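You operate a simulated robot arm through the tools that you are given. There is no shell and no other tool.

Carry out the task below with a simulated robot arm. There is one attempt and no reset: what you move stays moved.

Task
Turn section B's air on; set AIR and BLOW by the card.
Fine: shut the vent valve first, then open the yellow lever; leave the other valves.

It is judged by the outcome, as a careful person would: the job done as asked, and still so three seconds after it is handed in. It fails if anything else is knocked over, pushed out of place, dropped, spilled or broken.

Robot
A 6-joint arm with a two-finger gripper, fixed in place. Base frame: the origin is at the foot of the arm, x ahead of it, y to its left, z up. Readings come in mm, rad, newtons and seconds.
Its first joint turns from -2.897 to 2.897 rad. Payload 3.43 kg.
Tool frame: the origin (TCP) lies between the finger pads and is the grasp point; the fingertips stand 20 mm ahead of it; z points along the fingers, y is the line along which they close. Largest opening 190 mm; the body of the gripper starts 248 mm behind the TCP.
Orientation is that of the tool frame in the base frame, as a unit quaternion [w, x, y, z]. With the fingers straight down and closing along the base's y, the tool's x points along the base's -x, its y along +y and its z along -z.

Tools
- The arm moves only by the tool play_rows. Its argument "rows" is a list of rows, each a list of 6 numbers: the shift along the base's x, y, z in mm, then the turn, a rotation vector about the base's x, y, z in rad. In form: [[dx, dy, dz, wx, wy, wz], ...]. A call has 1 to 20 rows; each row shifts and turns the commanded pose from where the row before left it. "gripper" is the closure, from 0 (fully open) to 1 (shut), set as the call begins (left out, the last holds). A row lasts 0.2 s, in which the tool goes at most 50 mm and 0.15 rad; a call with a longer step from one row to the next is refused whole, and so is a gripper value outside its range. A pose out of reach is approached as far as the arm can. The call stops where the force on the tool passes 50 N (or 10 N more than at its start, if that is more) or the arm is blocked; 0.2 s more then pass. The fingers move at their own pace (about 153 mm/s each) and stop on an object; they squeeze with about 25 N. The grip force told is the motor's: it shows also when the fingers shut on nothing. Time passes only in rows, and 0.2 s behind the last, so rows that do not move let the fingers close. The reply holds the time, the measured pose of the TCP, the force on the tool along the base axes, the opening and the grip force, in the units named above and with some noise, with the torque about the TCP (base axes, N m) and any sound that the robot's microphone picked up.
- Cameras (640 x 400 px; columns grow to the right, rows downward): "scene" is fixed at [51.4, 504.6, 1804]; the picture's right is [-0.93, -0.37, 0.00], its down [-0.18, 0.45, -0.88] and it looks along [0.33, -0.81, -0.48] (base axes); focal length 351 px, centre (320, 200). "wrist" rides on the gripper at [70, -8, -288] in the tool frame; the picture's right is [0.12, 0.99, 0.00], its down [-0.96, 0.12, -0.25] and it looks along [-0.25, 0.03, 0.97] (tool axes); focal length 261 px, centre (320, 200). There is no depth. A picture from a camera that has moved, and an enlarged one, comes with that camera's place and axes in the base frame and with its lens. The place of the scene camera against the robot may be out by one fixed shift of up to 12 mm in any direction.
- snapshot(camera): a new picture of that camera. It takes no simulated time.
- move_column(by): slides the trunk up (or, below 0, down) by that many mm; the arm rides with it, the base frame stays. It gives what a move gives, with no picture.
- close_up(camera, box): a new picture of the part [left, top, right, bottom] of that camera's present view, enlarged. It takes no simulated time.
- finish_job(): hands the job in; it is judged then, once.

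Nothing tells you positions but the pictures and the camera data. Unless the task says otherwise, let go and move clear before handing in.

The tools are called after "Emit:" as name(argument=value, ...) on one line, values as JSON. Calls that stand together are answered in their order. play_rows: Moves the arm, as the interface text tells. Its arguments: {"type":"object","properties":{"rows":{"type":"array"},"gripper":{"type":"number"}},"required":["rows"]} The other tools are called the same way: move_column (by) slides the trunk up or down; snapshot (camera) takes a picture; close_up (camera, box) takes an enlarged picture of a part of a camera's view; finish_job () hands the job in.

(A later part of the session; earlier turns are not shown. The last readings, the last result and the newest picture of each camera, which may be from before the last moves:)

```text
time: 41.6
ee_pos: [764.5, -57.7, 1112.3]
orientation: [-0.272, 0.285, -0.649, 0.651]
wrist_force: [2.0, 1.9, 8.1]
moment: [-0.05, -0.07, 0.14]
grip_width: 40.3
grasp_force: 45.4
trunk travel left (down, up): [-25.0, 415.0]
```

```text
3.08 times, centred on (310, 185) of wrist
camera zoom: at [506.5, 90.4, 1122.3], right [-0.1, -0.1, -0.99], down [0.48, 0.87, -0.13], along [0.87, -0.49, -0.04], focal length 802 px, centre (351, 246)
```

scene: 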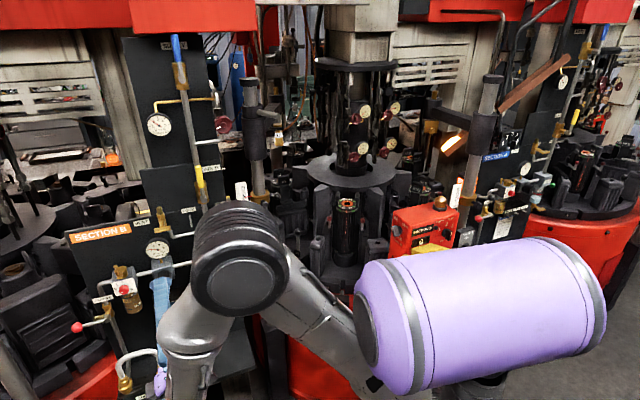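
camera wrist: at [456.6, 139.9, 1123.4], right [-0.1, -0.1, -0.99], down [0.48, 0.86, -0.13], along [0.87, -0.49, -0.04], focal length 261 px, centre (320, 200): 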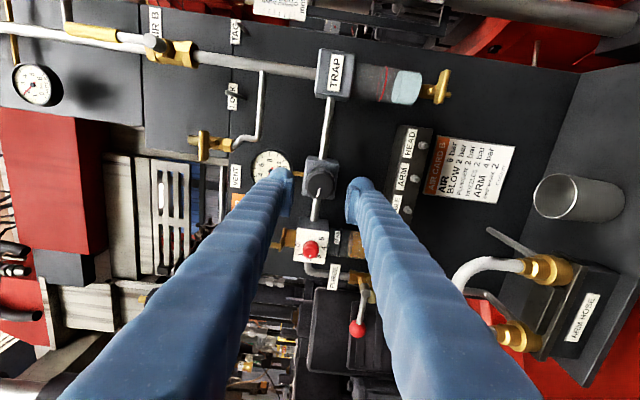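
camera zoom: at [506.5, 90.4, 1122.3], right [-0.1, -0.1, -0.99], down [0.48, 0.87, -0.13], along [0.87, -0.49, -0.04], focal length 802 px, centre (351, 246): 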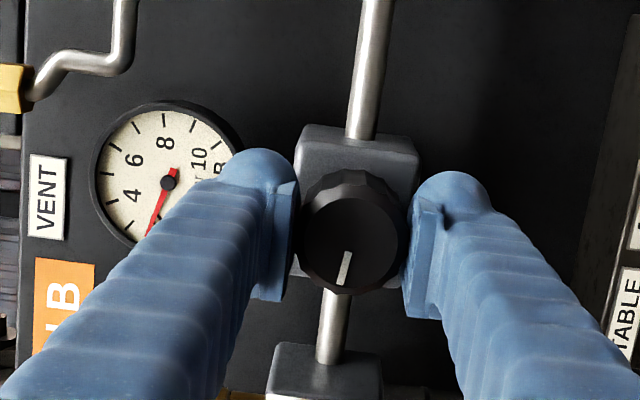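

Gripped at 40 mm. Turning clockwise a little to see which way the gauge goes.

Emit:
play_rows(rows=[[0.2, 0.2, 1.0, 0.0361, -0.0346, 0], [0, 0, 0, 0.0722, -0.0692, 0], [0, 0, 0, 0.0722, -0.0692, 0], [0, 0, 0, 0.0722, -0.0692, 0]])

Emit:
close_up(camera="wrist", box=[220, 120, 400, 250])

Emit:
close_up(camera="scene", box=[130, 225, 190, 275])

```text
time: 42.6
ee_pos: [764.4, -57.0, 1111.1]
orientation: [0.382, -0.166, 0.689, -0.593]
wrist_force: [14.5, -9.5, 11.5]
moment: [-0.12, -0.08, 0.1]
grip_width: 40.4
grasp_force: 44.2
trunk travel left (down, up): [-25.0, 415.0]
```

```text
3.08 times, centred on (310, 185) of wrist
camera zoom: at [506.8, 91.0, 1097.8], right [0.14, 0.16, -0.98], down [0.48, 0.85, 0.21], along [0.87, -0.49, 0.05], focal length 802 px, centre (351, 246)
```

zoom: 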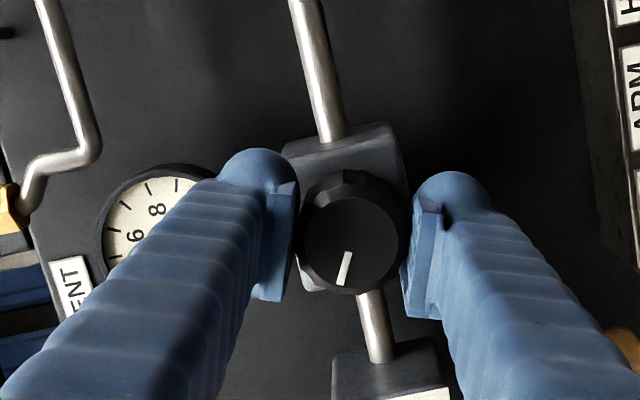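

```text
8.00 times, centred on (160, 250) of scene
camera zoom: at [51.4, 504.6, 1804.0], right [-0.93, -0.37, 0.0], down [-0.18, 0.45, -0.88], along [0.33, -0.81, -0.48], focal length 2808 px, centre (1600, -200)
```

zoom: 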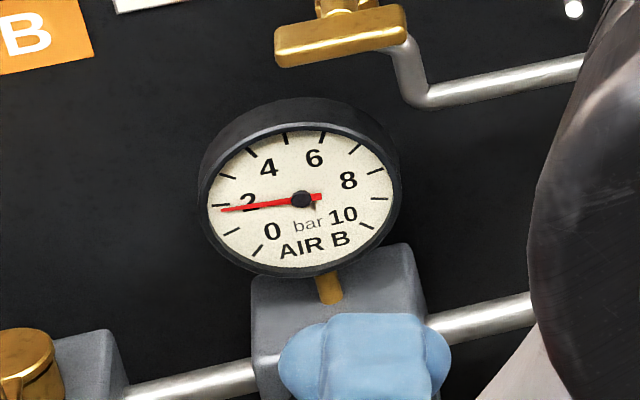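

Turning clockwise lowered the reading slightly (about 2.2 to 1.9), so I turn back the other way and check.

Emit:
play_rows(rows=[[-0.5, 0.4, 0.3, -0.0722, 0.0692, 0], [0, 0, 0, -0.0722, 0.0692, 0], [0, 0, 0, -0.0722, 0.0692, 0], [0, 0, 0, -0.0722, 0.0692, 0], [0, 0, 0, -0.0722, 0.0692, 0], [0, 0, 0, -0.0722, 0.0692, 0]])

Emit:
close_up(camera="wrist", box=[220, 120, 400, 250])

Emit:
close_up(camera="scene", box=[130, 225, 190, 275])

```text
time: 44.0
ee_pos: [765.3, -56.8, 1110.6]
orientation: [-0.187, 0.363, -0.609, 0.68]
wrist_force: [22.1, -19.6, 23.7]
moment: [-0.01, -0.03, 0.0]
grip_width: 40.3
grasp_force: 45.1
trunk travel left (down, up): [-25.0, 415.0]
```

```text
3.08 times, centred on (310, 185) of wrist
camera zoom: at [509.6, 94.8, 1139.7], right [-0.27, -0.27, -0.93], down [0.44, 0.82, -0.37], along [0.86, -0.51, -0.1], focal length 802 px, centre (351, 246)
```

zoom: 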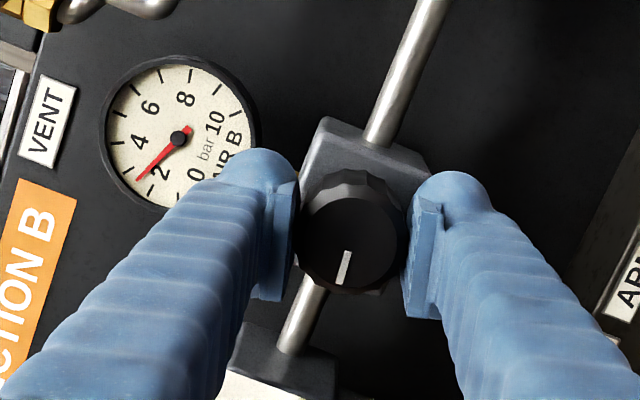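

```text
8.00 times, centred on (160, 250) of scene
camera zoom: at [51.4, 504.6, 1804.0], right [-0.93, -0.37, 0.0], down [-0.18, 0.45, -0.88], along [0.33, -0.81, -0.48], focal length 2808 px, centre (1600, -200)
```

zoom: 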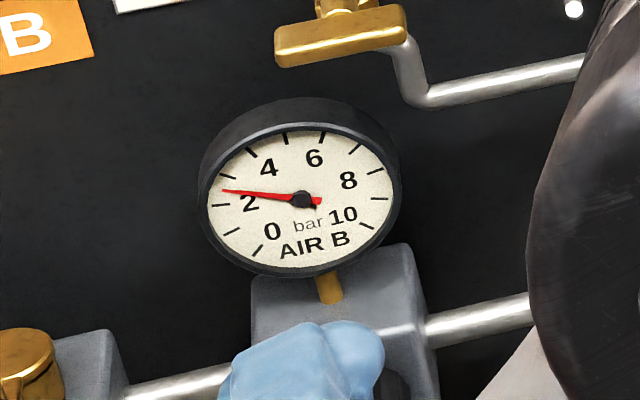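

Counter-clockwise raises it (now about 2.5 bar, roughly 0.02 bar per degree). I continue counter-clockwise toward 6, easing the side force.

Emit:
play_rows(rows=[[0.5, -0.5, 0.8, 0, 0, 0], [0.2, -0.2, 0.2, -0.0722, 0.0692, 0], [0, 0, 0, -0.0722, 0.0692, 0], [0, 0, 0, -0.0722, 0.0692, 0], [0, 0, 0, -0.0722, 0.0692, 0], [0, 0, 0, -0.0722, 0.0692, 0], [0, 0, 0, -0.0722, 0.0692, 0]])

Emit:
close_up(camera="scene", box=[130, 225, 190, 275])

Emit:
close_up(camera="wrist", box=[220, 120, 400, 250])

```text
time: 45.6
ee_pos: [763.2, -57.9, 1110.2]
orientation: [0.024, 0.527, -0.475, 0.705]
wrist_force: [6.7, -7.7, 7.5]
moment: [0.31, 0.28, 0.29]
grip_width: 40.3
grasp_force: 44.6
trunk travel left (down, up): [-25.0, 415.0]
```

```text
8.00 times, centred on (160, 250) of scene
camera zoom: at [51.4, 504.6, 1804.0], right [-0.93, -0.37, 0.0], down [-0.18, 0.45, -0.88], along [0.33, -0.81, -0.48], focal length 2808 px, centre (1600, -200)
```

zoom: 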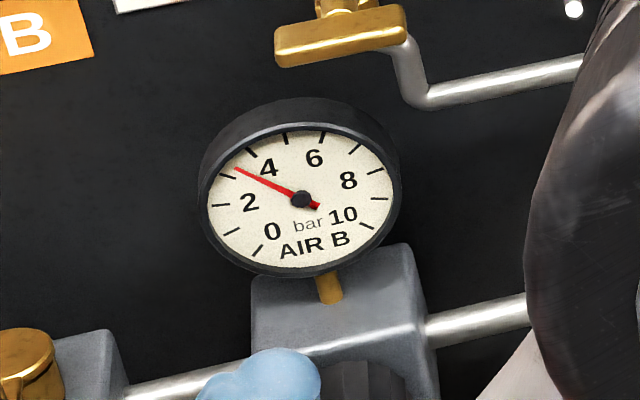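

```text
3.08 times, centred on (310, 185) of wrist
camera zoom: at [528.4, 114.6, 1172.0], right [-0.58, -0.6, -0.55], down [0.19, 0.56, -0.81], along [0.79, -0.57, -0.21], focal length 802 px, centre (351, 246)
```

zoom: 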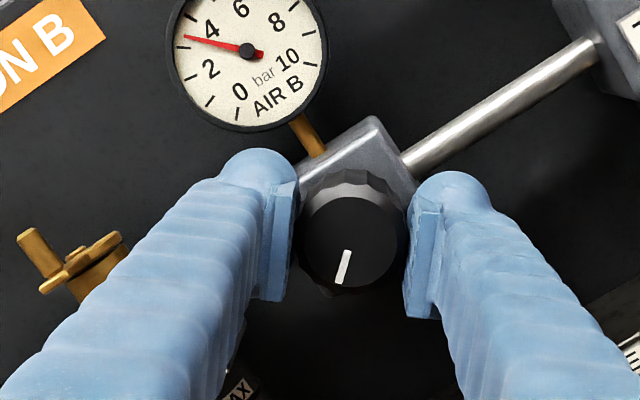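

About 3.3 bar now. Continuing counter-clockwise.

Emit:
play_rows(rows=[[0.1, -0.2, 0.3, -0.0722, 0.0692, 0], [0, 0, 0, -0.0722, 0.0692, 0], [0, 0, 0, -0.0722, 0.0692, 0], [0, 0, 0, -0.0722, 0.0692, 0], [0, 0, 0, -0.0722, 0.0692, 0], [0, 0, 0, -0.0722, 0.0692, 0], [0, 0, 0, -0.0722, 0.0692, 0]])

Emit:
close_up(camera="scene", box=[130, 225, 190, 275])

Emit:
close_up(camera="wrist", box=[220, 120, 400, 250])

```text
time: 47.2
ee_pos: [762.9, -57.3, 1110.7]
orientation: [0.264, 0.657, -0.265, 0.655]
wrist_force: [-16.1, -0.3, -21.2]
moment: [0.4, 0.42, -0.13]
grip_width: 40.3
grasp_force: 44.6
trunk travel left (down, up): [-25.0, 415.0]
```

```text
8.00 times, centred on (160, 250) of scene
camera zoom: at [51.4, 504.6, 1804.0], right [-0.93, -0.37, 0.0], down [-0.18, 0.45, -0.88], along [0.33, -0.81, -0.48], focal length 2808 px, centre (1600, -200)
```

zoom: 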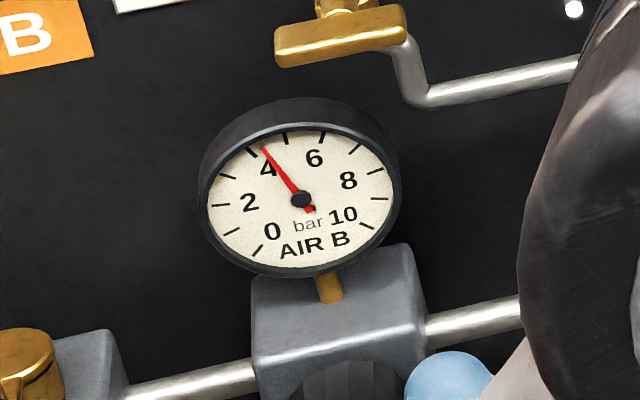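

```text
3.08 times, centred on (310, 185) of wrist
camera zoom: at [561.4, 149.0, 1182.4], right [-0.69, -0.71, 0.12], down [-0.26, 0.09, -0.96], along [0.68, -0.69, -0.25], focal length 802 px, centre (351, 246)
```

zoom: 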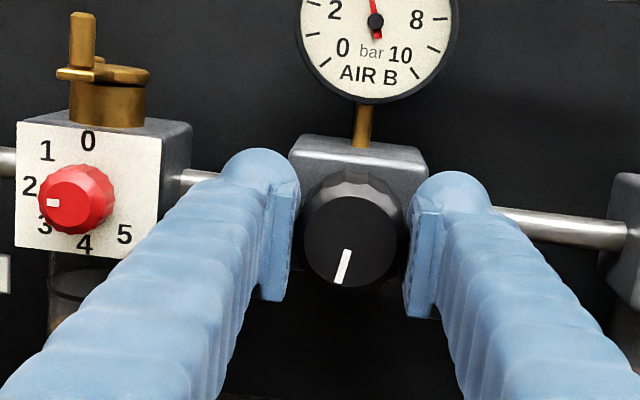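

About 4.4 bar. Continuing with slight easing.

Emit:
play_rows(rows=[[-0.6, 0, -0.9, -0.0722, 0.0692, 0], [0, 0, 0, -0.0722, 0.0692, 0], [0, 0, 0, -0.0722, 0.0692, 0], [0, 0, 0, -0.0722, 0.0692, 0], [0, 0, 0, -0.0722, 0.0692, 0], [0, 0, 0, -0.0722, 0.0692, 0], [0, 0, 0, -0.0722, 0.0692, 0], [0, 0, 0, -0.0722, 0.0692, 0]])

Emit:
close_up(camera="scene", box=[130, 225, 190, 275])

Emit:
close_up(camera="wrist", box=[220, 80, 440, 250])

```text
time: 49.0
ee_pos: [764.5, -57.1, 1112.2]
orientation: [0.499, 0.706, 0.011, 0.503]
wrist_force: [-5.4, -2.5, -11.5]
moment: [0.25, 0.21, -0.24]
grip_width: 40.3
grasp_force: 45.5
trunk travel left (down, up): [-25.0, 415.0]
```

```text
8.00 times, centred on (160, 250) of scene
camera zoom: at [51.4, 504.6, 1804.0], right [-0.93, -0.37, 0.0], down [-0.18, 0.45, -0.88], along [0.33, -0.81, -0.48], focal length 2808 px, centre (1600, -200)
```

zoom: 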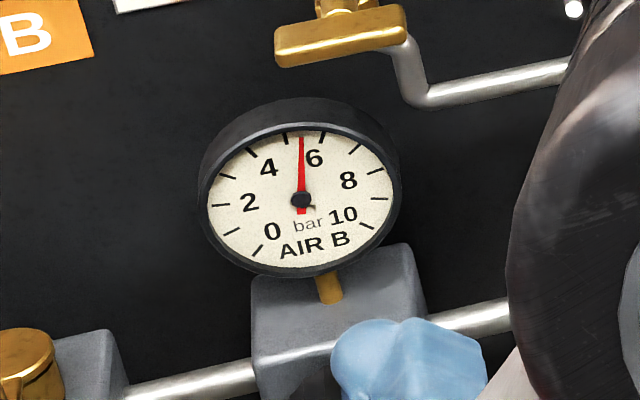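

```text
2.35 times, centred on (330, 165) of wrist
camera zoom: at [594.0, 183.2, 1153.6], right [-0.42, -0.44, 0.79], down [-0.71, -0.38, -0.59], along [0.56, -0.81, -0.15], focal length 613 px, centre (296, 282)
```

zoom: 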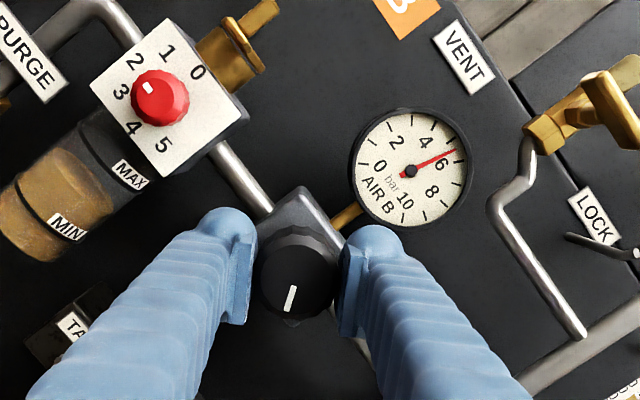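

Close to target; I zoom on the gauge from both cameras for an exact reading.

Emit:
close_up(camera="wrist", box=[335, 120, 405, 185])

Emit:
close_up(camera="scene", box=[142, 234, 174, 264])

```text
6.15 times, centred on (370, 152) of wrist
camera zoom: at [594.0, 183.2, 1153.6], right [-0.42, -0.44, 0.79], down [-0.71, -0.38, -0.59], along [0.56, -0.81, -0.15], focal length 1604 px, centre (12, 492)
```

zoom: 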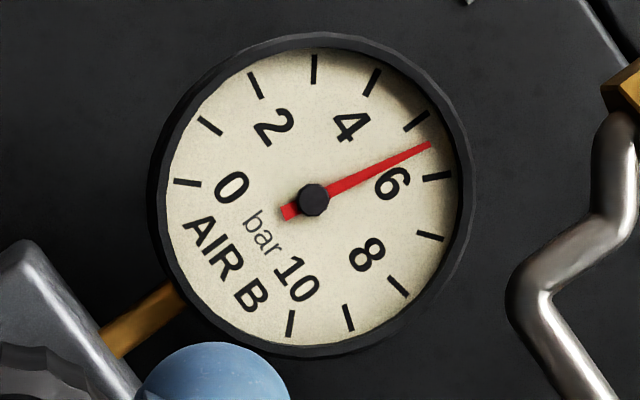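

```text
13.33 times, centred on (158, 249) of scene
camera zoom: at [51.4, 504.6, 1804.0], right [-0.93, -0.37, 0.0], down [-0.18, 0.45, -0.88], along [0.33, -0.81, -0.48], focal length 4680 px, centre (2480, -453)
```

zoom: 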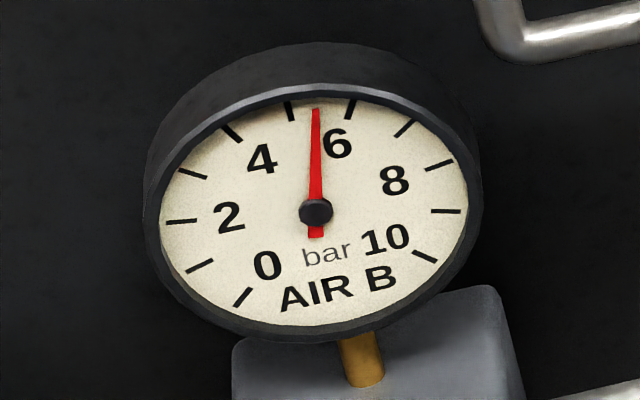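

Reads 5.43 bar. About 24° more is needed; turning 0.4 rad.

Emit:
play_rows(rows=[[-0.2, -0.1, -0.4, -0.0722, 0.0692, 0], [0, 0, 0, -0.0722, 0.0692, 0], [0, 0, 0, -0.0722, 0.0692, 0], [0, 0, 0, -0.0722, 0.0692, 0], [0, 0, 0, 0, 0, 0], [0, 0, 0, 0, 0, 0]])

Emit:
close_up(camera="scene", box=[142, 234, 174, 264])

Emit:
close_up(camera="wrist", box=[320, 120, 440, 240])

```text
time: 50.4
ee_pos: [764.2, -57.0, 1111.5]
orientation: [0.589, 0.689, 0.151, 0.394]
wrist_force: [9.9, -6.9, 4.3]
moment: [-0.1, -0.05, 0.08]
grip_width: 40.2
grasp_force: 45.1
trunk travel left (down, up): [-25.0, 415.0]
```

```text
13.33 times, centred on (158, 249) of scene
camera zoom: at [51.4, 504.6, 1804.0], right [-0.93, -0.37, 0.0], down [-0.18, 0.45, -0.88], along [0.33, -0.81, -0.48], focal length 4680 px, centre (2480, -453)
```

zoom: 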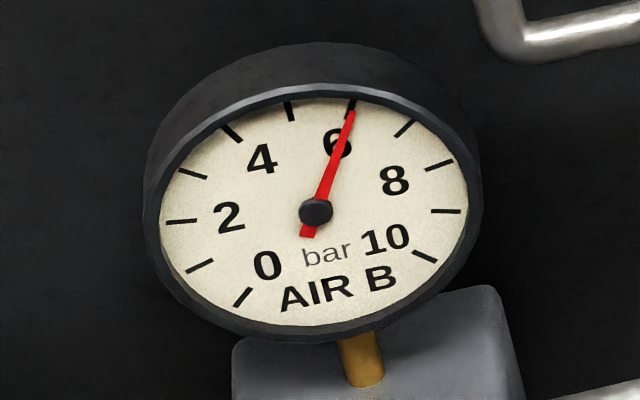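

```text
3.33 times, centred on (380, 180) of wrist
camera zoom: at [602.2, 191.9, 1127.8], right [-0.18, -0.18, 0.97], down [-0.83, -0.51, -0.25], along [0.53, -0.84, -0.06], focal length 869 px, centre (120, 267)
```

zoom: 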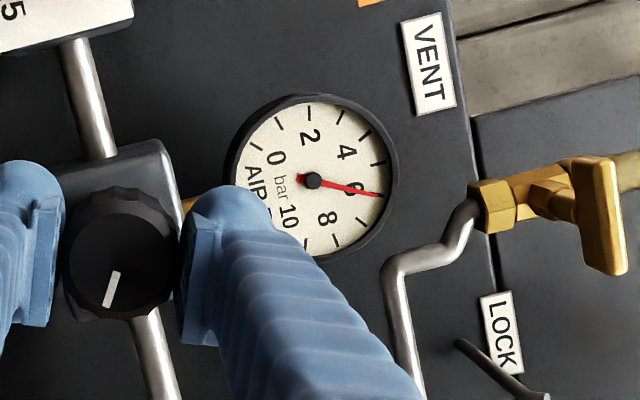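

AIR reads 6.0 bar. I release the knob, back straight off and re-read the gauge.

Emit:
play_rows(rows=[[0, 0, 0, 0, 0, 0], [0, 0, 0, 0, 0, 0], [-12.4, 12.1, 0, 0, 0, 0], [-14.4, 13.8, 0, 0, 0, 0], [-14.4, 13.8, 0, 0, 0, 0], [-14.4, 13.8, 0, 0, 0, 0]], gripper=0.66)

Emit:
close_up(camera="scene", box=[142, 234, 174, 264])

Emit:
snapshot(camera="scene")

Emit:
snapshot(camera="wrist")

```text
time: 51.8
ee_pos: [707.5, -2.9, 1109.7]
orientation: [0.589, 0.689, 0.151, 0.394]
wrist_force: [0.0, 0.3, -0.3]
moment: [0.01, 0.0, 0.06]
grip_width: 64.6
grasp_force: 0.0
trunk travel left (down, up): [-25.0, 415.0]
```

```text
13.33 times, centred on (158, 249) of scene
camera zoom: at [51.4, 504.6, 1804.0], right [-0.93, -0.37, 0.0], down [-0.18, 0.45, -0.88], along [0.33, -0.81, -0.48], focal length 4680 px, centre (2480, -453)
```

zoom: 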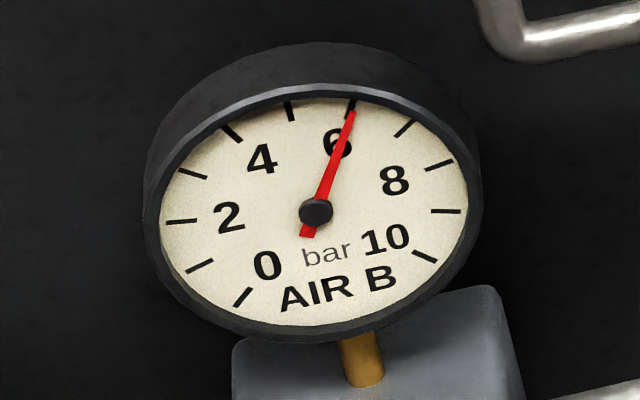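

```text
taken
```

scene: 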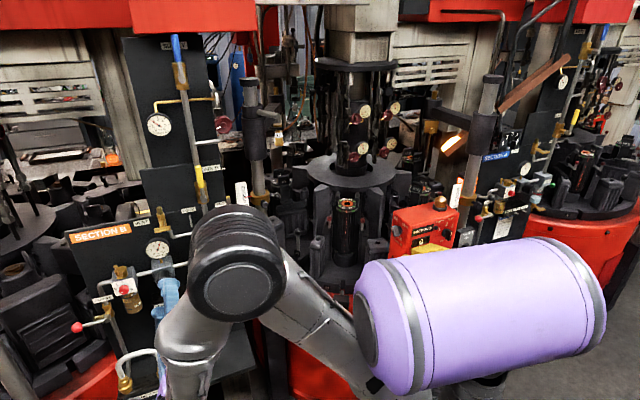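

```text
taken
camera wrist: at [546.2, 245.4, 1127.3], right [-0.18, -0.18, 0.97], down [-0.83, -0.51, -0.24], along [0.53, -0.84, -0.06], focal length 261 px, centre (320, 200)
```

wrist: 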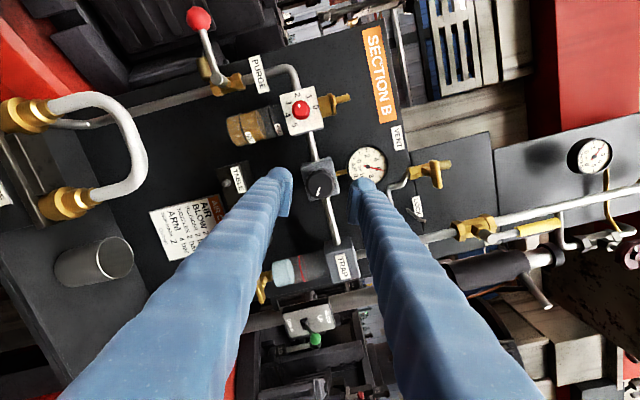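

AIR holds at 6 bar. Now checking the BLOW B regulator and its neighbours on the machine column.

Emit:
close_up(camera="scene", box=[340, 90, 420, 170])

Emit:
close_up(camera="scene", box=[345, 95, 385, 130])

Emit:
close_up(camera="scene", box=[240, 40, 480, 260])

```text
5.00 times, centred on (380, 130) of scene
camera zoom: at [51.4, 504.6, 1804.0], right [-0.93, -0.37, 0.0], down [-0.18, 0.45, -0.88], along [0.33, -0.81, -0.48], focal length 1755 px, centre (20, 550)
```

zoom: 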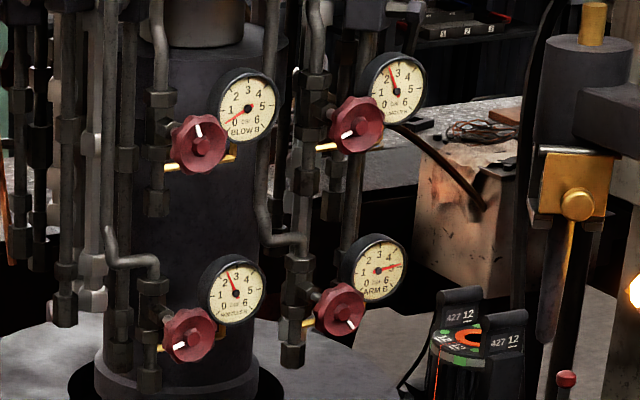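

```text
11.43 times, centred on (365, 112) of scene
camera zoom: at [51.4, 504.6, 1804.0], right [-0.93, -0.37, 0.0], down [-0.18, 0.45, -0.88], along [0.33, -0.81, -0.48], focal length 4012 px, centre (-194, 1200)
```

zoom: 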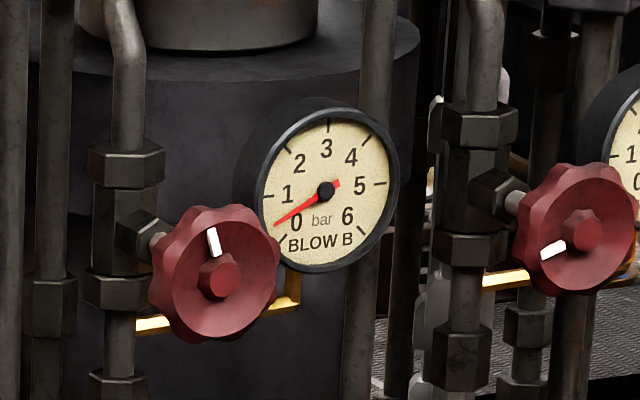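

```text
1.82 times, centred on (360, 150) of scene
camera zoom: at [51.4, 504.6, 1804.0], right [-0.93, -0.37, 0.0], down [-0.18, 0.45, -0.88], along [0.33, -0.81, -0.48], focal length 638 px, centre (247, 291)
```

zoom: 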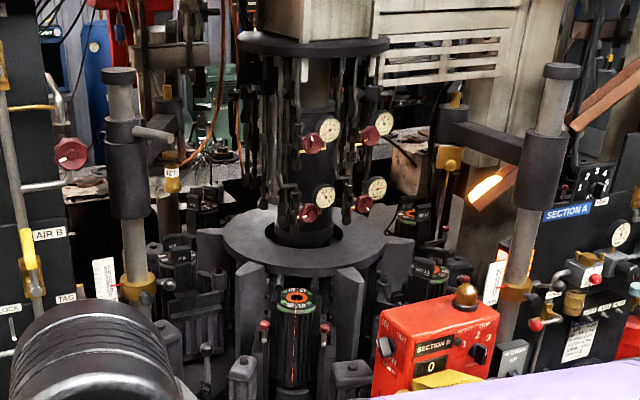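

BLOW B reads about 0.4 bar and its wheel faces roughly toward the robot; a control console stands below that area, so I must come in high. First I unwind the tool roll and rise here, in front of the board.

Emit:
play_rows(rows=[[-1, 1, 7.5, 0.1002, -0.096, 0], [-1, 1, 7.5, 0.1002, -0.096, 0], [-1, 1, 7.5, 0.1002, -0.096, 0], [-1, 1, 7.5, 0.1002, -0.096, 0], [-1, 1, 7.5, 0.1002, -0.096, 0], [-1, 1, 7.5, 0.1002, -0.096, 0], [-1, 1, 7.5, 0.1002, -0.096, 0], [-1, 1, 7.5, 0.1002, -0.096, 0], [-1, 1, 7.5, 0.1002, -0.096, 0], [-1, 1, 7.5, 0.1002, -0.096, 0], [0, 0, 7.5, 0.1002, -0.096, 0], [0, 0, 7.5, 0.1002, -0.096, 0], [0, 0, 7.5, 0.1002, -0.096, 0], [0, 0, 7.5, 0.1002, -0.096, 0], [0, 0, 7.5, 0.1002, -0.096, 0], [0, 0, 7.5, 0.1002, -0.096, 0], [0, 0, 7.5, 0.1002, -0.096, 0], [0, 0, 7.5, 0.1002, -0.096, 0], [0, 0, 7.5, 0.1002, -0.096, 0], [0, 0, 7.5, 0.1002, -0.096, 0]])

Emit:
snapshot(camera="wrist")

```text
time: 56.0
ee_pos: [697.2, 7.3, 1261.2]
orientation: [0.279, -0.276, 0.653, -0.648]
wrist_force: [-0.6, 0.5, 0.8]
moment: [0.02, 0.0, -0.04]
grip_width: 64.4
grasp_force: 0.1
trunk travel left (down, up): [-25.0, 415.0]
```

```text
taken
camera wrist: at [440.5, 155.0, 1270.7], right [-0.08, -0.08, -0.99], down [0.49, 0.87, -0.11], along [0.87, -0.49, -0.03], focal length 261 px, centre (320, 200)
```

wrist: 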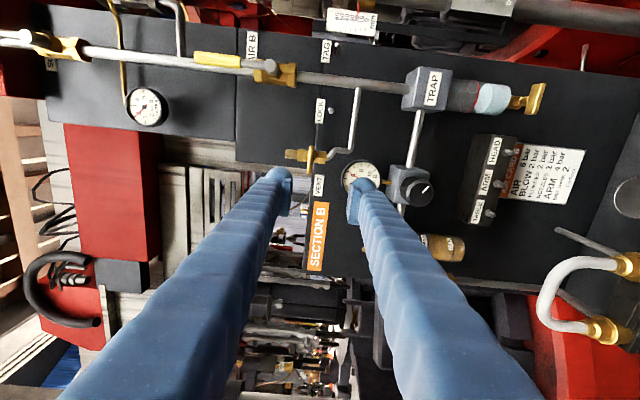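

Air side is finished; now I fold the tool to point down, keeping the wrist in place and moving away from the board.

Emit:
play_rows(rows=[[-1.8, 1.7, -30.5, 0.0776, 0.081, 0], [-5.4, 5.2, -29.9, 0.0776, 0.081, 0], [-9, 8.6, -28.8, 0.0776, 0.081, 0], [-12.4, 11.9, -27.1, 0.0776, 0.081, 0], [-15.6, 14.9, -24.9, 0.0776, 0.081, 0], [-18.8, 18, -22.3, 0.0776, 0.081, 0], [-21.5, 20.6, -19.1, 0.0776, 0.081, 0], [-24.2, 23.2, -15.7, 0.0776, 0.081, 0], [-26.4, 25.3, -11.7, 0.0776, 0.081, 0], [-28.4, 27.2, -7.4, 0.0776, 0.081, 0], [-30, 28.7, -2.9, 0.0776, 0.081, 0], [-31.2, 29.9, 1.9, 0.0776, 0.081, 0], [-32, 30.7, 6.8, 0.0776, 0.081, 0], [-32.1, 30.8, 11.8, 0.0776, 0.081, 0]])

Emit:
snapshot(camera="scene")

```text
time: 59.0
ee_pos: [407.3, 284.9, 1059.7]
orientation: [-0.002, -0.389, 0.921, 0.003]
wrist_force: [-0.5, 0.5, -0.5]
moment: [0.0, -0.03, -0.03]
grip_width: 64.6
grasp_force: 0.0
trunk travel left (down, up): [-25.0, 415.0]
```

```text
taken
```

scene: 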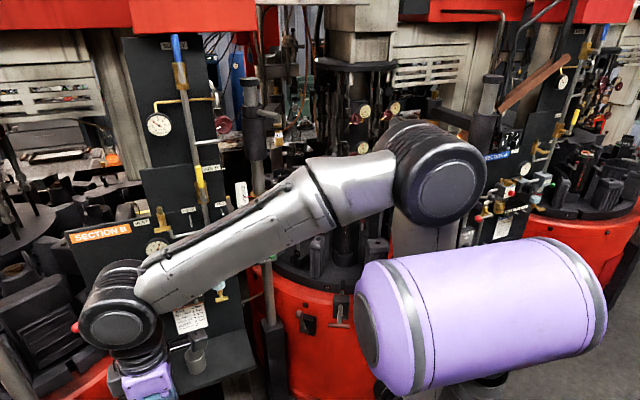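

Tool is pointing down in free space. Raising the trunk back up.

Emit:
move_column(by=350)

Emit:
snapshot(camera="scene")

Emit:
snapshot(camera="wrist")

```text
time: 62.4
ee_pos: [408.3, 284.9, 1409.8]
orientation: [-0.001, -0.388, 0.921, 0.003]
wrist_force: [0.1, 0.4, -0.3]
moment: [0.01, -0.04, -0.01]
grip_width: 64.4
grasp_force: 0.0
trunk travel left (down, up): [-375.0, 65.0]
```

```text
taken
```

scene: 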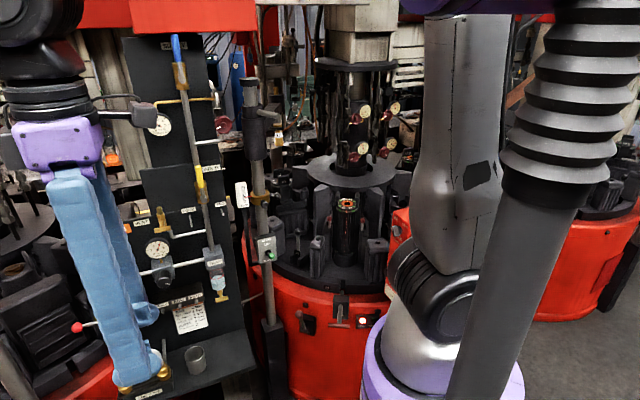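

```text
taken
camera wrist: at [365.2, 227.2, 1698.8], right [-0.79, 0.61, 0.01], down [0.59, 0.77, 0.25], along [0.15, 0.2, -0.97], focal length 261 px, centre (320, 200)
```

wrist: 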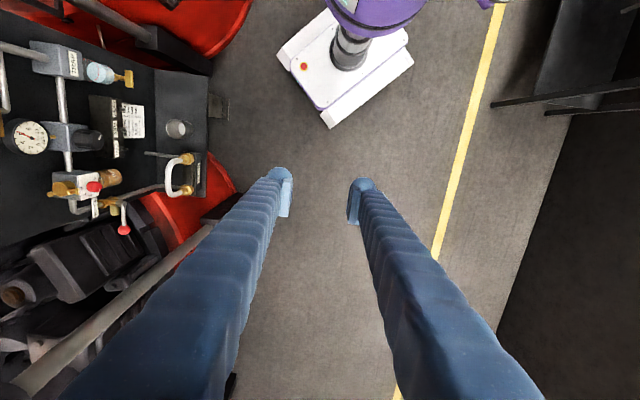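

Clear. Now I raise the tool and swing around toward the machine side, pointing down, well above everything.

Emit:
play_rows(rows=[[21.5, -33.5, 20, 0, 0, -0.08], [18.7, -35.2, 20, 0, 0, -0.08], [15.9, -36.5, 20, 0, 0, -0.08], [12.8, -37.8, 20, 0, 0, -0.08], [9.9, -38.5, 20, 0, 0, -0.08], [6.7, -39.3, 20, 0, 0, -0.08], [3.5, -39.7, 20, 0, 0, -0.08], [0.4, -39.8, 20, 0, 0, -0.08], [-2.9, -39.8, 20, 0, 0, -0.08], [-5.9, -39.3, 20, 0, 0, -0.08], [-9.2, -38.8, 20, 0, 0, -0.08]])

Emit:
snapshot(camera="wrist")

Emit:
snapshot(camera="scene")

```text
time: 64.8
ee_pos: [478.9, -134.0, 1631.1]
orientation: [-0.001, 0.041, 0.999, 0.002]
wrist_force: [0.3, -1.4, -0.3]
moment: [0.09, -0.02, 0.03]
grip_width: 64.7
grasp_force: 0.1
trunk travel left (down, up): [-375.0, 65.0]
```

```text
taken
camera wrist: at [408.0, -138.3, 1919.3], right [-0.04, 1.0, 0.01], down [0.97, 0.03, 0.25], along [0.25, 0.01, -0.97], focal length 261 px, centre (320, 200)
```

wrist: 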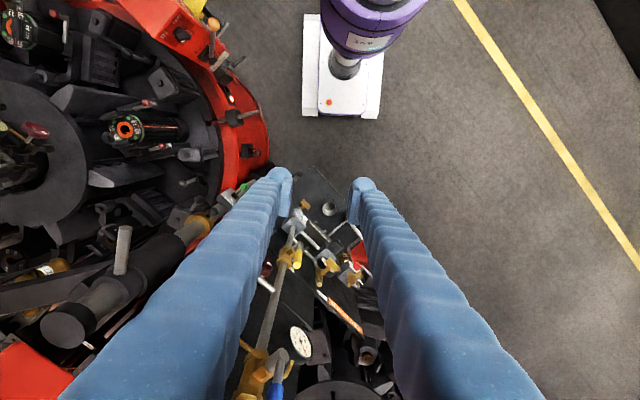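

```text
taken
```

scene: 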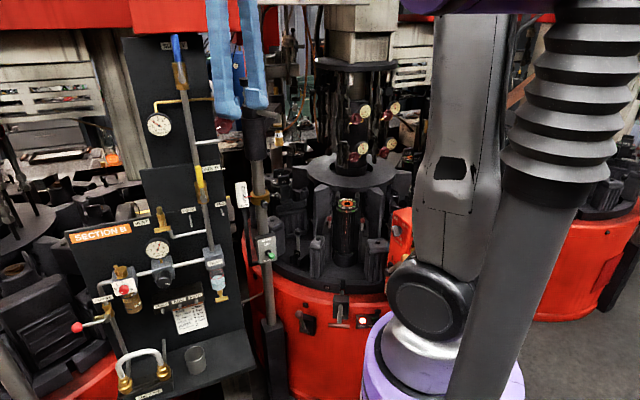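

Clear so far. Continuing the swing toward the console side at the same height.

Emit:
play_rows(rows=[[-12.2, -37.9, 0, 0, 0, -0.08], [-15.1, -36.8, 0, 0, 0, -0.08], [-18.1, -35.6, 0, 0, 0, -0.08], [-20.9, -33.9, 0, 0, 0, -0.08], [-23.4, -32.1, 0, 0, 0, -0.08], [-26.1, -30.2, 0, 0, 0, -0.08], [-28.3, -28, 0, 0, 0, -0.08]])

Emit:
snapshot(camera="wrist")

Emit:
snapshot(camera="scene")

```text
time: 66.4
ee_pos: [334.2, -367.3, 1632.9]
orientation: [0.002, 0.315, 0.949, 0.003]
wrist_force: [-0.7, -0.3, 0.8]
moment: [-0.01, -0.04, 0.02]
grip_width: 64.6
grasp_force: 0.0
trunk travel left (down, up): [-375.0, 65.0]
```

```text
taken
camera wrist: at [270.4, -334.3, 1919.7], right [0.5, 0.87, 0.01], down [0.84, -0.48, 0.25], along [0.22, -0.12, -0.97], focal length 261 px, centre (320, 200)
```

wrist: 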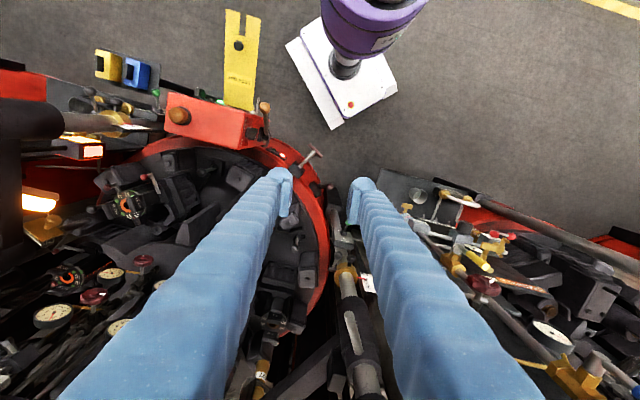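

```text
taken
```

scene: 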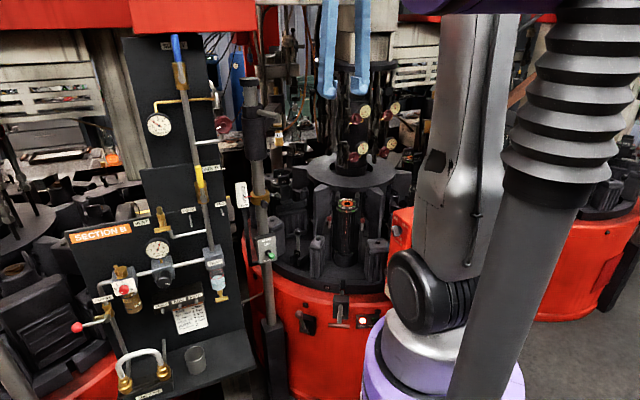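

The console's dome top is at about (62,-614,1244), so working at z≈1425 clears it. Zooming on the regulators from above to fix the BLOW wheel position and axis.

Emit:
close_up(camera="wrist", box=[30, 240, 190, 360])

Emit:
close_up(camera="wrist", box=[0, 60, 320, 260])

```text
3.33 times, centred on (110, 300) of wrist
camera zoom: at [270.4, -334.3, 1919.7], right [0.5, 0.87, 0.01], down [0.84, -0.48, 0.25], along [0.22, -0.12, -0.97], focal length 869 px, centre (1020, -133)
```

zoom: 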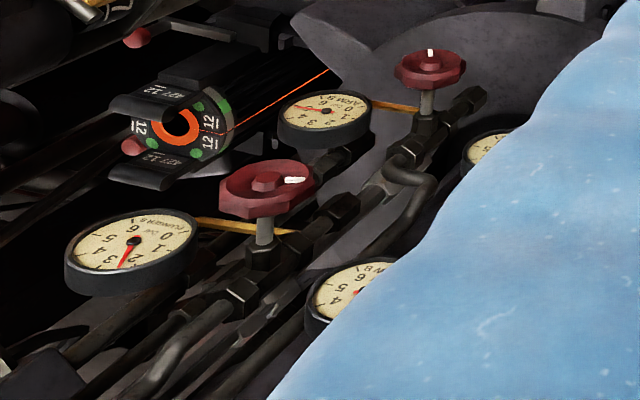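

```text
2.00 times, centred on (160, 160) of wrist
camera zoom: at [270.4, -334.3, 1919.7], right [0.5, 0.87, 0.01], down [0.84, -0.48, 0.25], along [0.22, -0.12, -0.97], focal length 521 px, centre (640, 280)
```

zoom: 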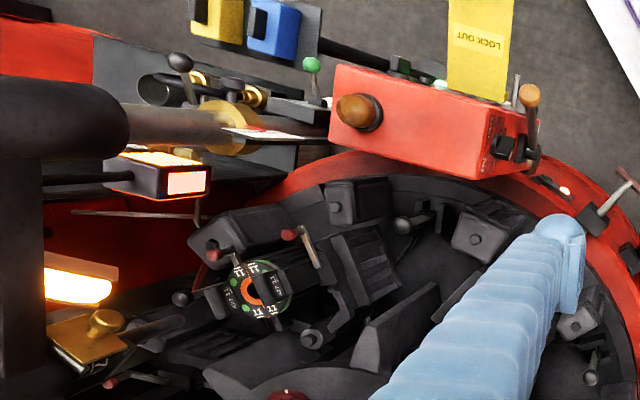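

Wheels face roughly the same way as the board (approach heading about −45°). I lower the trunk to wheel height first — the space under the tool is clear down to well below 1400.

Emit:
move_column(by=-215)

Emit:
snapshot(camera="scene")

Emit:
snapshot(camera="wrist")

```text
time: 68.7
ee_pos: [333.8, -368.4, 1417.0]
orientation: [0.001, 0.314, 0.949, 0.001]
wrist_force: [0.8, -0.4, 0.0]
moment: [0.03, -0.02, -0.01]
grip_width: 64.4
grasp_force: 0.1
trunk travel left (down, up): [-160.0, 280.0]
```

```text
taken
```

scene: 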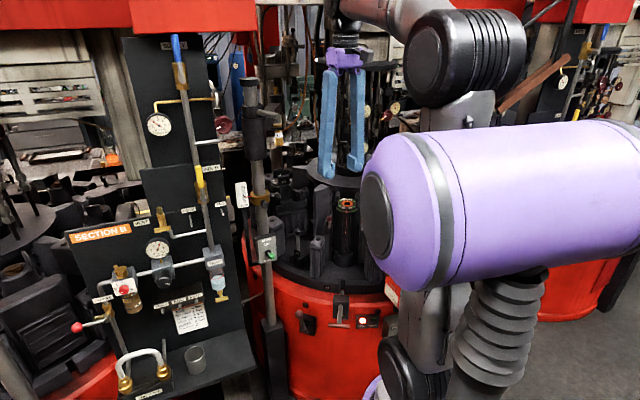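

```text
taken
camera wrist: at [271.6, -333.6, 1704.8], right [0.5, 0.87, 0.0], down [0.84, -0.48, 0.25], along [0.22, -0.12, -0.97], focal length 261 px, centre (320, 200)
```

wrist: 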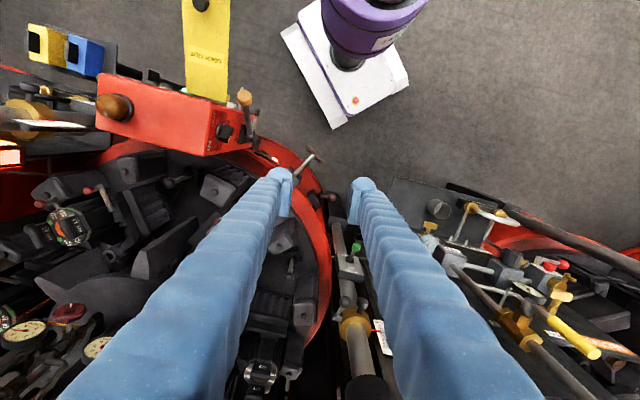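

Clear. Now tilting the tool up toward the BLOW wheel, half way first.

Emit:
play_rows(rows=[[0.9, -20, 2, -0.0736, -0.0848, -0.008], [0.9, -20, 2, -0.0736, -0.0848, -0.008], [0.9, -20, 2, -0.0736, -0.0848, -0.008], [0.9, -20, 2, -0.0736, -0.0848, -0.008], [0.9, -20, 2, -0.0736, -0.0848, -0.008], [0.9, -20, 2, -0.0736, -0.0848, -0.008], [0.9, -20, 2, -0.0736, -0.0848, -0.008]])

Emit:
snapshot(camera="scene")

Emit:
snapshot(camera="wrist")

```text
time: 70.5
ee_pos: [349.0, -534.0, 1357.4]
orientation: [0.32, 0.334, 0.881, -0.099]
wrist_force: [-0.2, -0.6, 0.3]
moment: [0.07, -0.01, 0.0]
grip_width: 64.5
grasp_force: 0.1
trunk travel left (down, up): [-160.0, 280.0]
stopped in row 7: the arm was blocked; the commanded pose is now the measured one
```

```text
taken
```

scene: 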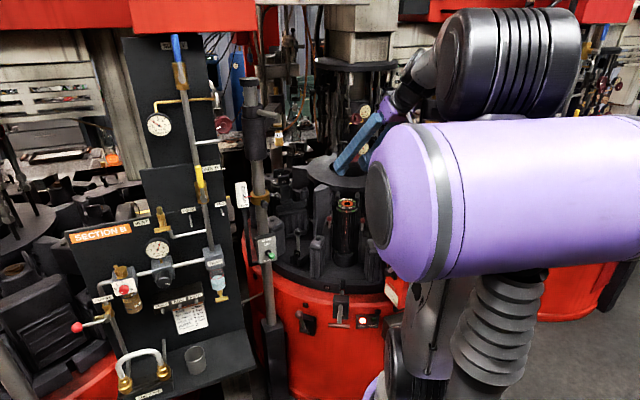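

```text
taken
camera wrist: at [159.4, -392.0, 1536.7], right [0.58, 0.81, -0.04], down [0.5, -0.32, 0.8], along [0.64, -0.48, -0.6], focal length 261 px, centre (320, 200)
```

wrist: 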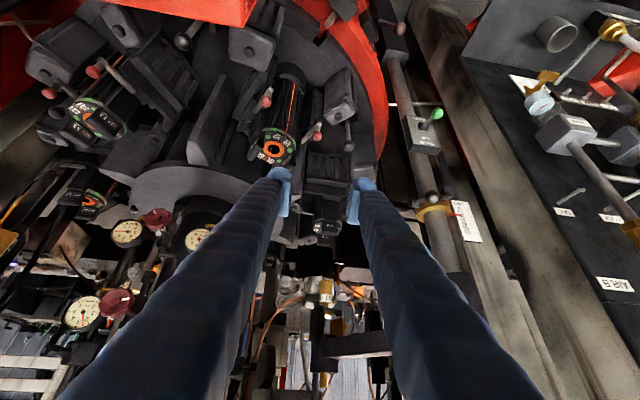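

The arm leaned back to a joint limit because the wrist came too close to the column; nothing was touched. I first move the tool out and up, then finish the tilt with the wrist kept further out.

Emit:
play_rows(rows=[[3, -8, 25, 0, 0, 0], [6, -22, 20, 0, 0, 0], [6, -22, 15, 0, 0, 0]])

Emit:
snapshot(camera="wrist")

```text
time: 71.3
ee_pos: [364.1, -583.5, 1420.5]
orientation: [0.321, 0.333, 0.881, -0.102]
wrist_force: [0.2, -0.8, 0.7]
moment: [0.03, -0.01, 0.01]
grip_width: 64.6
grasp_force: 0.0
trunk travel left (down, up): [-160.0, 280.0]
```

```text
taken
camera wrist: at [173.8, -441.2, 1599.6], right [0.58, 0.81, -0.04], down [0.5, -0.32, 0.8], along [0.64, -0.49, -0.59], focal length 261 px, centre (320, 200)
```

wrist: 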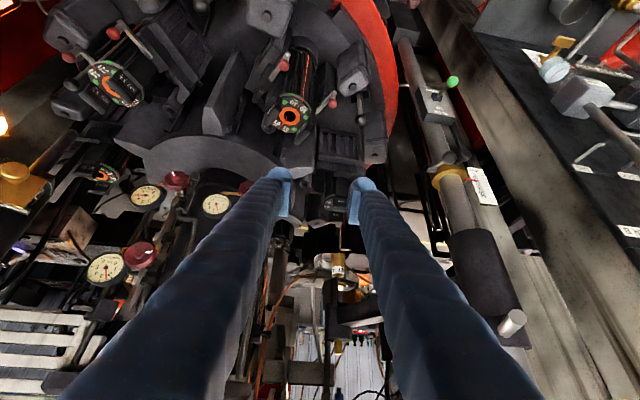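

Tracking well. Finishing the tilt to level, facing the regulators.

Emit:
play_rows(rows=[[-2.5, -19, 1, -0.0789, -0.0784, -0.011], [-2.5, -19, 1, -0.0789, -0.0784, -0.011], [-2.5, -19, 1, -0.0789, -0.0784, -0.011], [-2.5, -19, 1, -0.0789, -0.0784, -0.011], [-2.5, -19, 0, -0.0789, -0.0784, -0.011], [-2.5, -19, 0, -0.0789, -0.0784, -0.011], [-2.5, -19, 0, -0.0789, -0.0784, -0.011], [-1, -12, 0, -0.0789, -0.0784, -0.011]])

Emit:
snapshot(camera="wrist")

Emit:
snapshot(camera="scene")

```text
time: 73.1
ee_pos: [345.6, -731.5, 1425.2]
orientation: [0.654, 0.269, 0.652, -0.273]
wrist_force: [0.1, 1.0, 0.1]
moment: [0.03, 0.0, -0.02]
grip_width: 65.0
grasp_force: 0.0
trunk travel left (down, up): [-160.0, 280.0]
```

```text
taken
camera wrist: at [135.8, -532.9, 1353.6], right [0.71, 0.7, -0.12], down [-0.09, 0.26, 0.96], along [0.7, -0.67, 0.25], focal length 261 px, centre (320, 200)
```

wrist: 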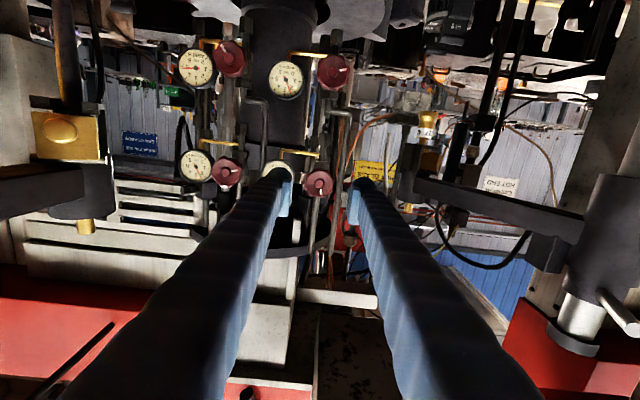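

```text
taken
```

scene: 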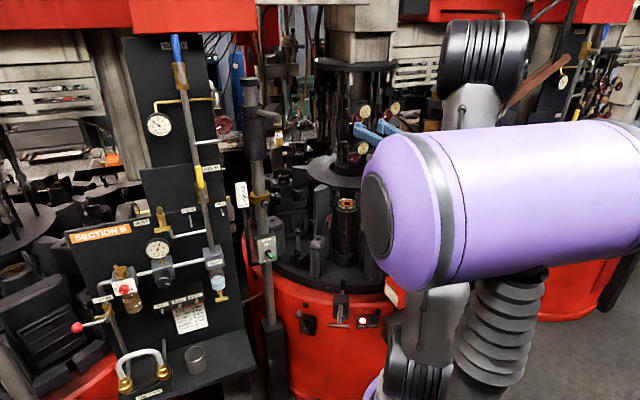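

Level and facing the four regulators; the BLOW wheel is right between the fingers. Zooming in.

Emit:
close_up(camera="wrist", box=[250, 130, 390, 230])

Emit:
close_up(camera="wrist", box=[170, 30, 370, 200])

Emit:
close_up(camera="scene", box=[330, 90, 420, 170])

```text
4.00 times, centred on (320, 180) of wrist
camera zoom: at [135.8, -532.9, 1353.6], right [0.71, 0.7, -0.12], down [-0.09, 0.26, 0.96], along [0.7, -0.67, 0.25], focal length 1043 px, centre (320, 280)
```

zoom: 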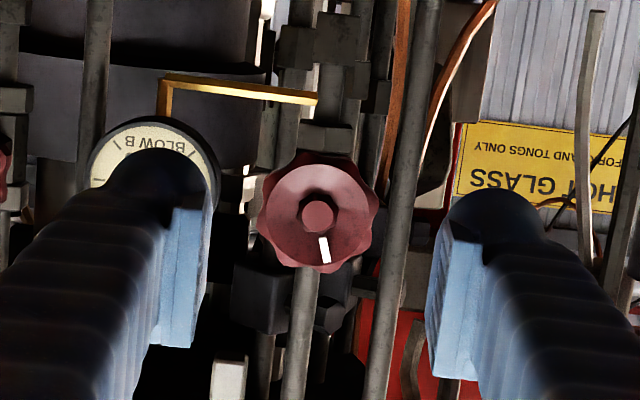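

```text
2.35 times, centred on (270, 115) of wrist
camera zoom: at [135.8, -532.9, 1353.6], right [0.71, 0.7, -0.12], down [-0.09, 0.26, 0.96], along [0.7, -0.67, 0.25], focal length 613 px, centre (438, 400)
```

zoom: 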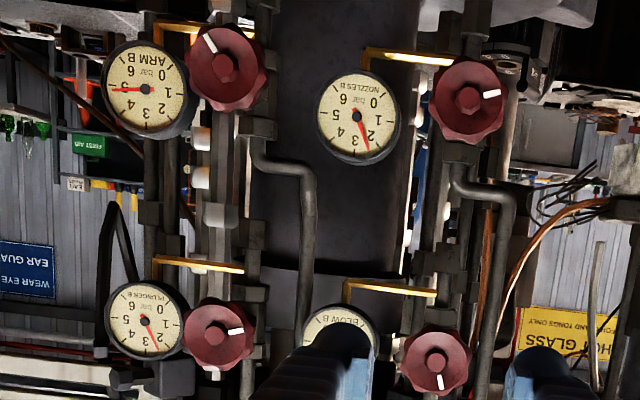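

```text
5.00 times, centred on (375, 130) of scene
camera zoom: at [51.4, 504.6, 1804.0], right [-0.93, -0.37, 0.0], down [-0.18, 0.45, -0.88], along [0.33, -0.81, -0.48], focal length 1755 px, centre (45, 550)
```

zoom: 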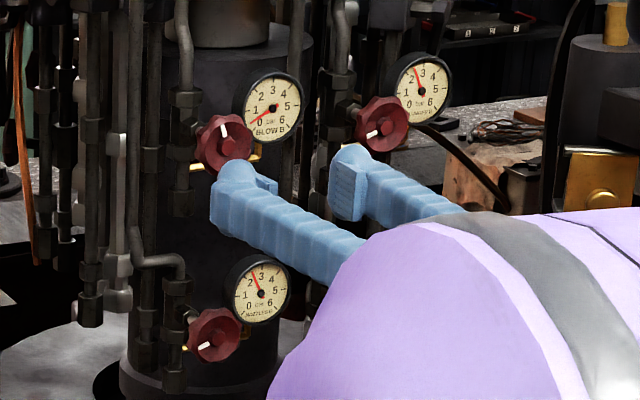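

The wheel faces the tool squarely. To get its depth exactly, I shift 50 mm sideways (vertically) for parallax.

Emit:
play_rows(rows=[[0, 0, 25, 0, 0, 0], [0, 0, 25, 0, 0, 0]])

Emit:
close_up(camera="wrist", box=[250, 90, 390, 190])

```text
time: 73.7
ee_pos: [343.6, -729.5, 1474.8]
orientation: [0.654, 0.27, 0.652, -0.272]
wrist_force: [-0.7, 0.2, -0.2]
moment: [-0.04, 0.01, -0.01]
grip_width: 64.5
grasp_force: 0.0
trunk travel left (down, up): [-160.0, 280.0]
```

```text
4.00 times, centred on (320, 140) of wrist
camera zoom: at [133.9, -532.0, 1404.0], right [0.7, 0.7, -0.12], down [-0.09, 0.26, 0.96], along [0.7, -0.67, 0.25], focal length 1043 px, centre (320, 440)
```

zoom: 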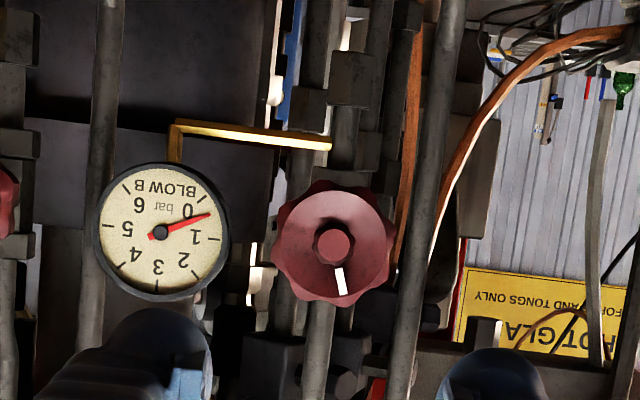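

Wheel rim centre is at about (426,-811,1431), 47 mm across. A grey pipe passes close on one side, so I shift sideways once to judge its depth before closing in.

Emit:
play_rows(rows=[[14, 14, -22, 0, 0, 0], [14, 14, -22, 0, 0, 0]])

Emit:
close_up(camera="wrist", box=[210, 120, 370, 220])

Emit:
close_up(camera="scene", box=[345, 95, 395, 135])

```text
time: 74.3
ee_pos: [372.2, -700.6, 1430.2]
orientation: [0.653, 0.271, 0.652, -0.273]
wrist_force: [0.3, 1.1, -0.1]
moment: [0.0, 0.01, 0.01]
grip_width: 64.9
grasp_force: 0.1
trunk travel left (down, up): [-160.0, 280.0]
```

```text
4.00 times, centred on (290, 170) of wrist
camera zoom: at [162.8, -503.5, 1359.8], right [0.7, 0.7, -0.12], down [-0.09, 0.26, 0.96], along [0.7, -0.67, 0.25], focal length 1043 px, centre (440, 320)
```

zoom: 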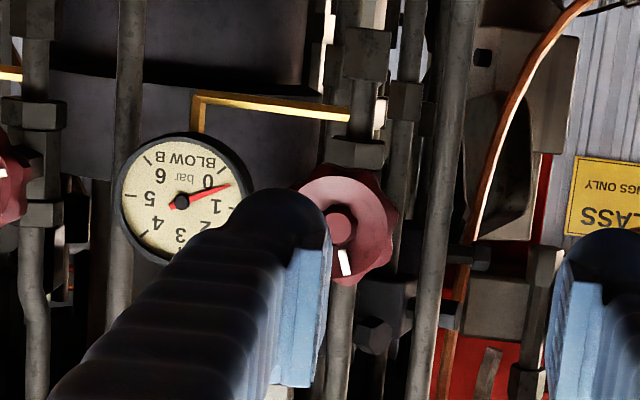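

```text
10.00 times, centred on (370, 115) of scene
camera zoom: at [51.4, 504.6, 1804.0], right [-0.93, -0.37, 0.0], down [-0.18, 0.45, -0.88], along [0.33, -0.81, -0.48], focal length 3510 px, centre (-180, 1050)
```

zoom: 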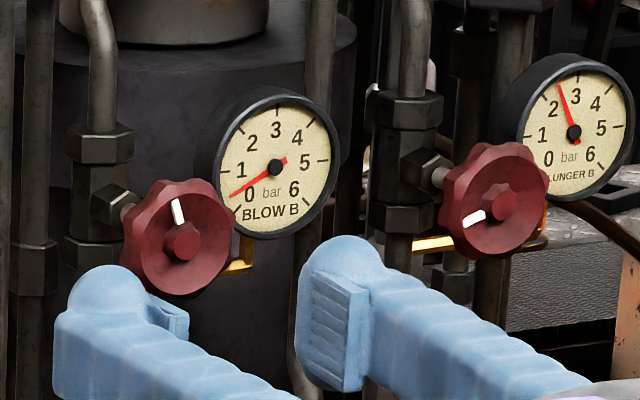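

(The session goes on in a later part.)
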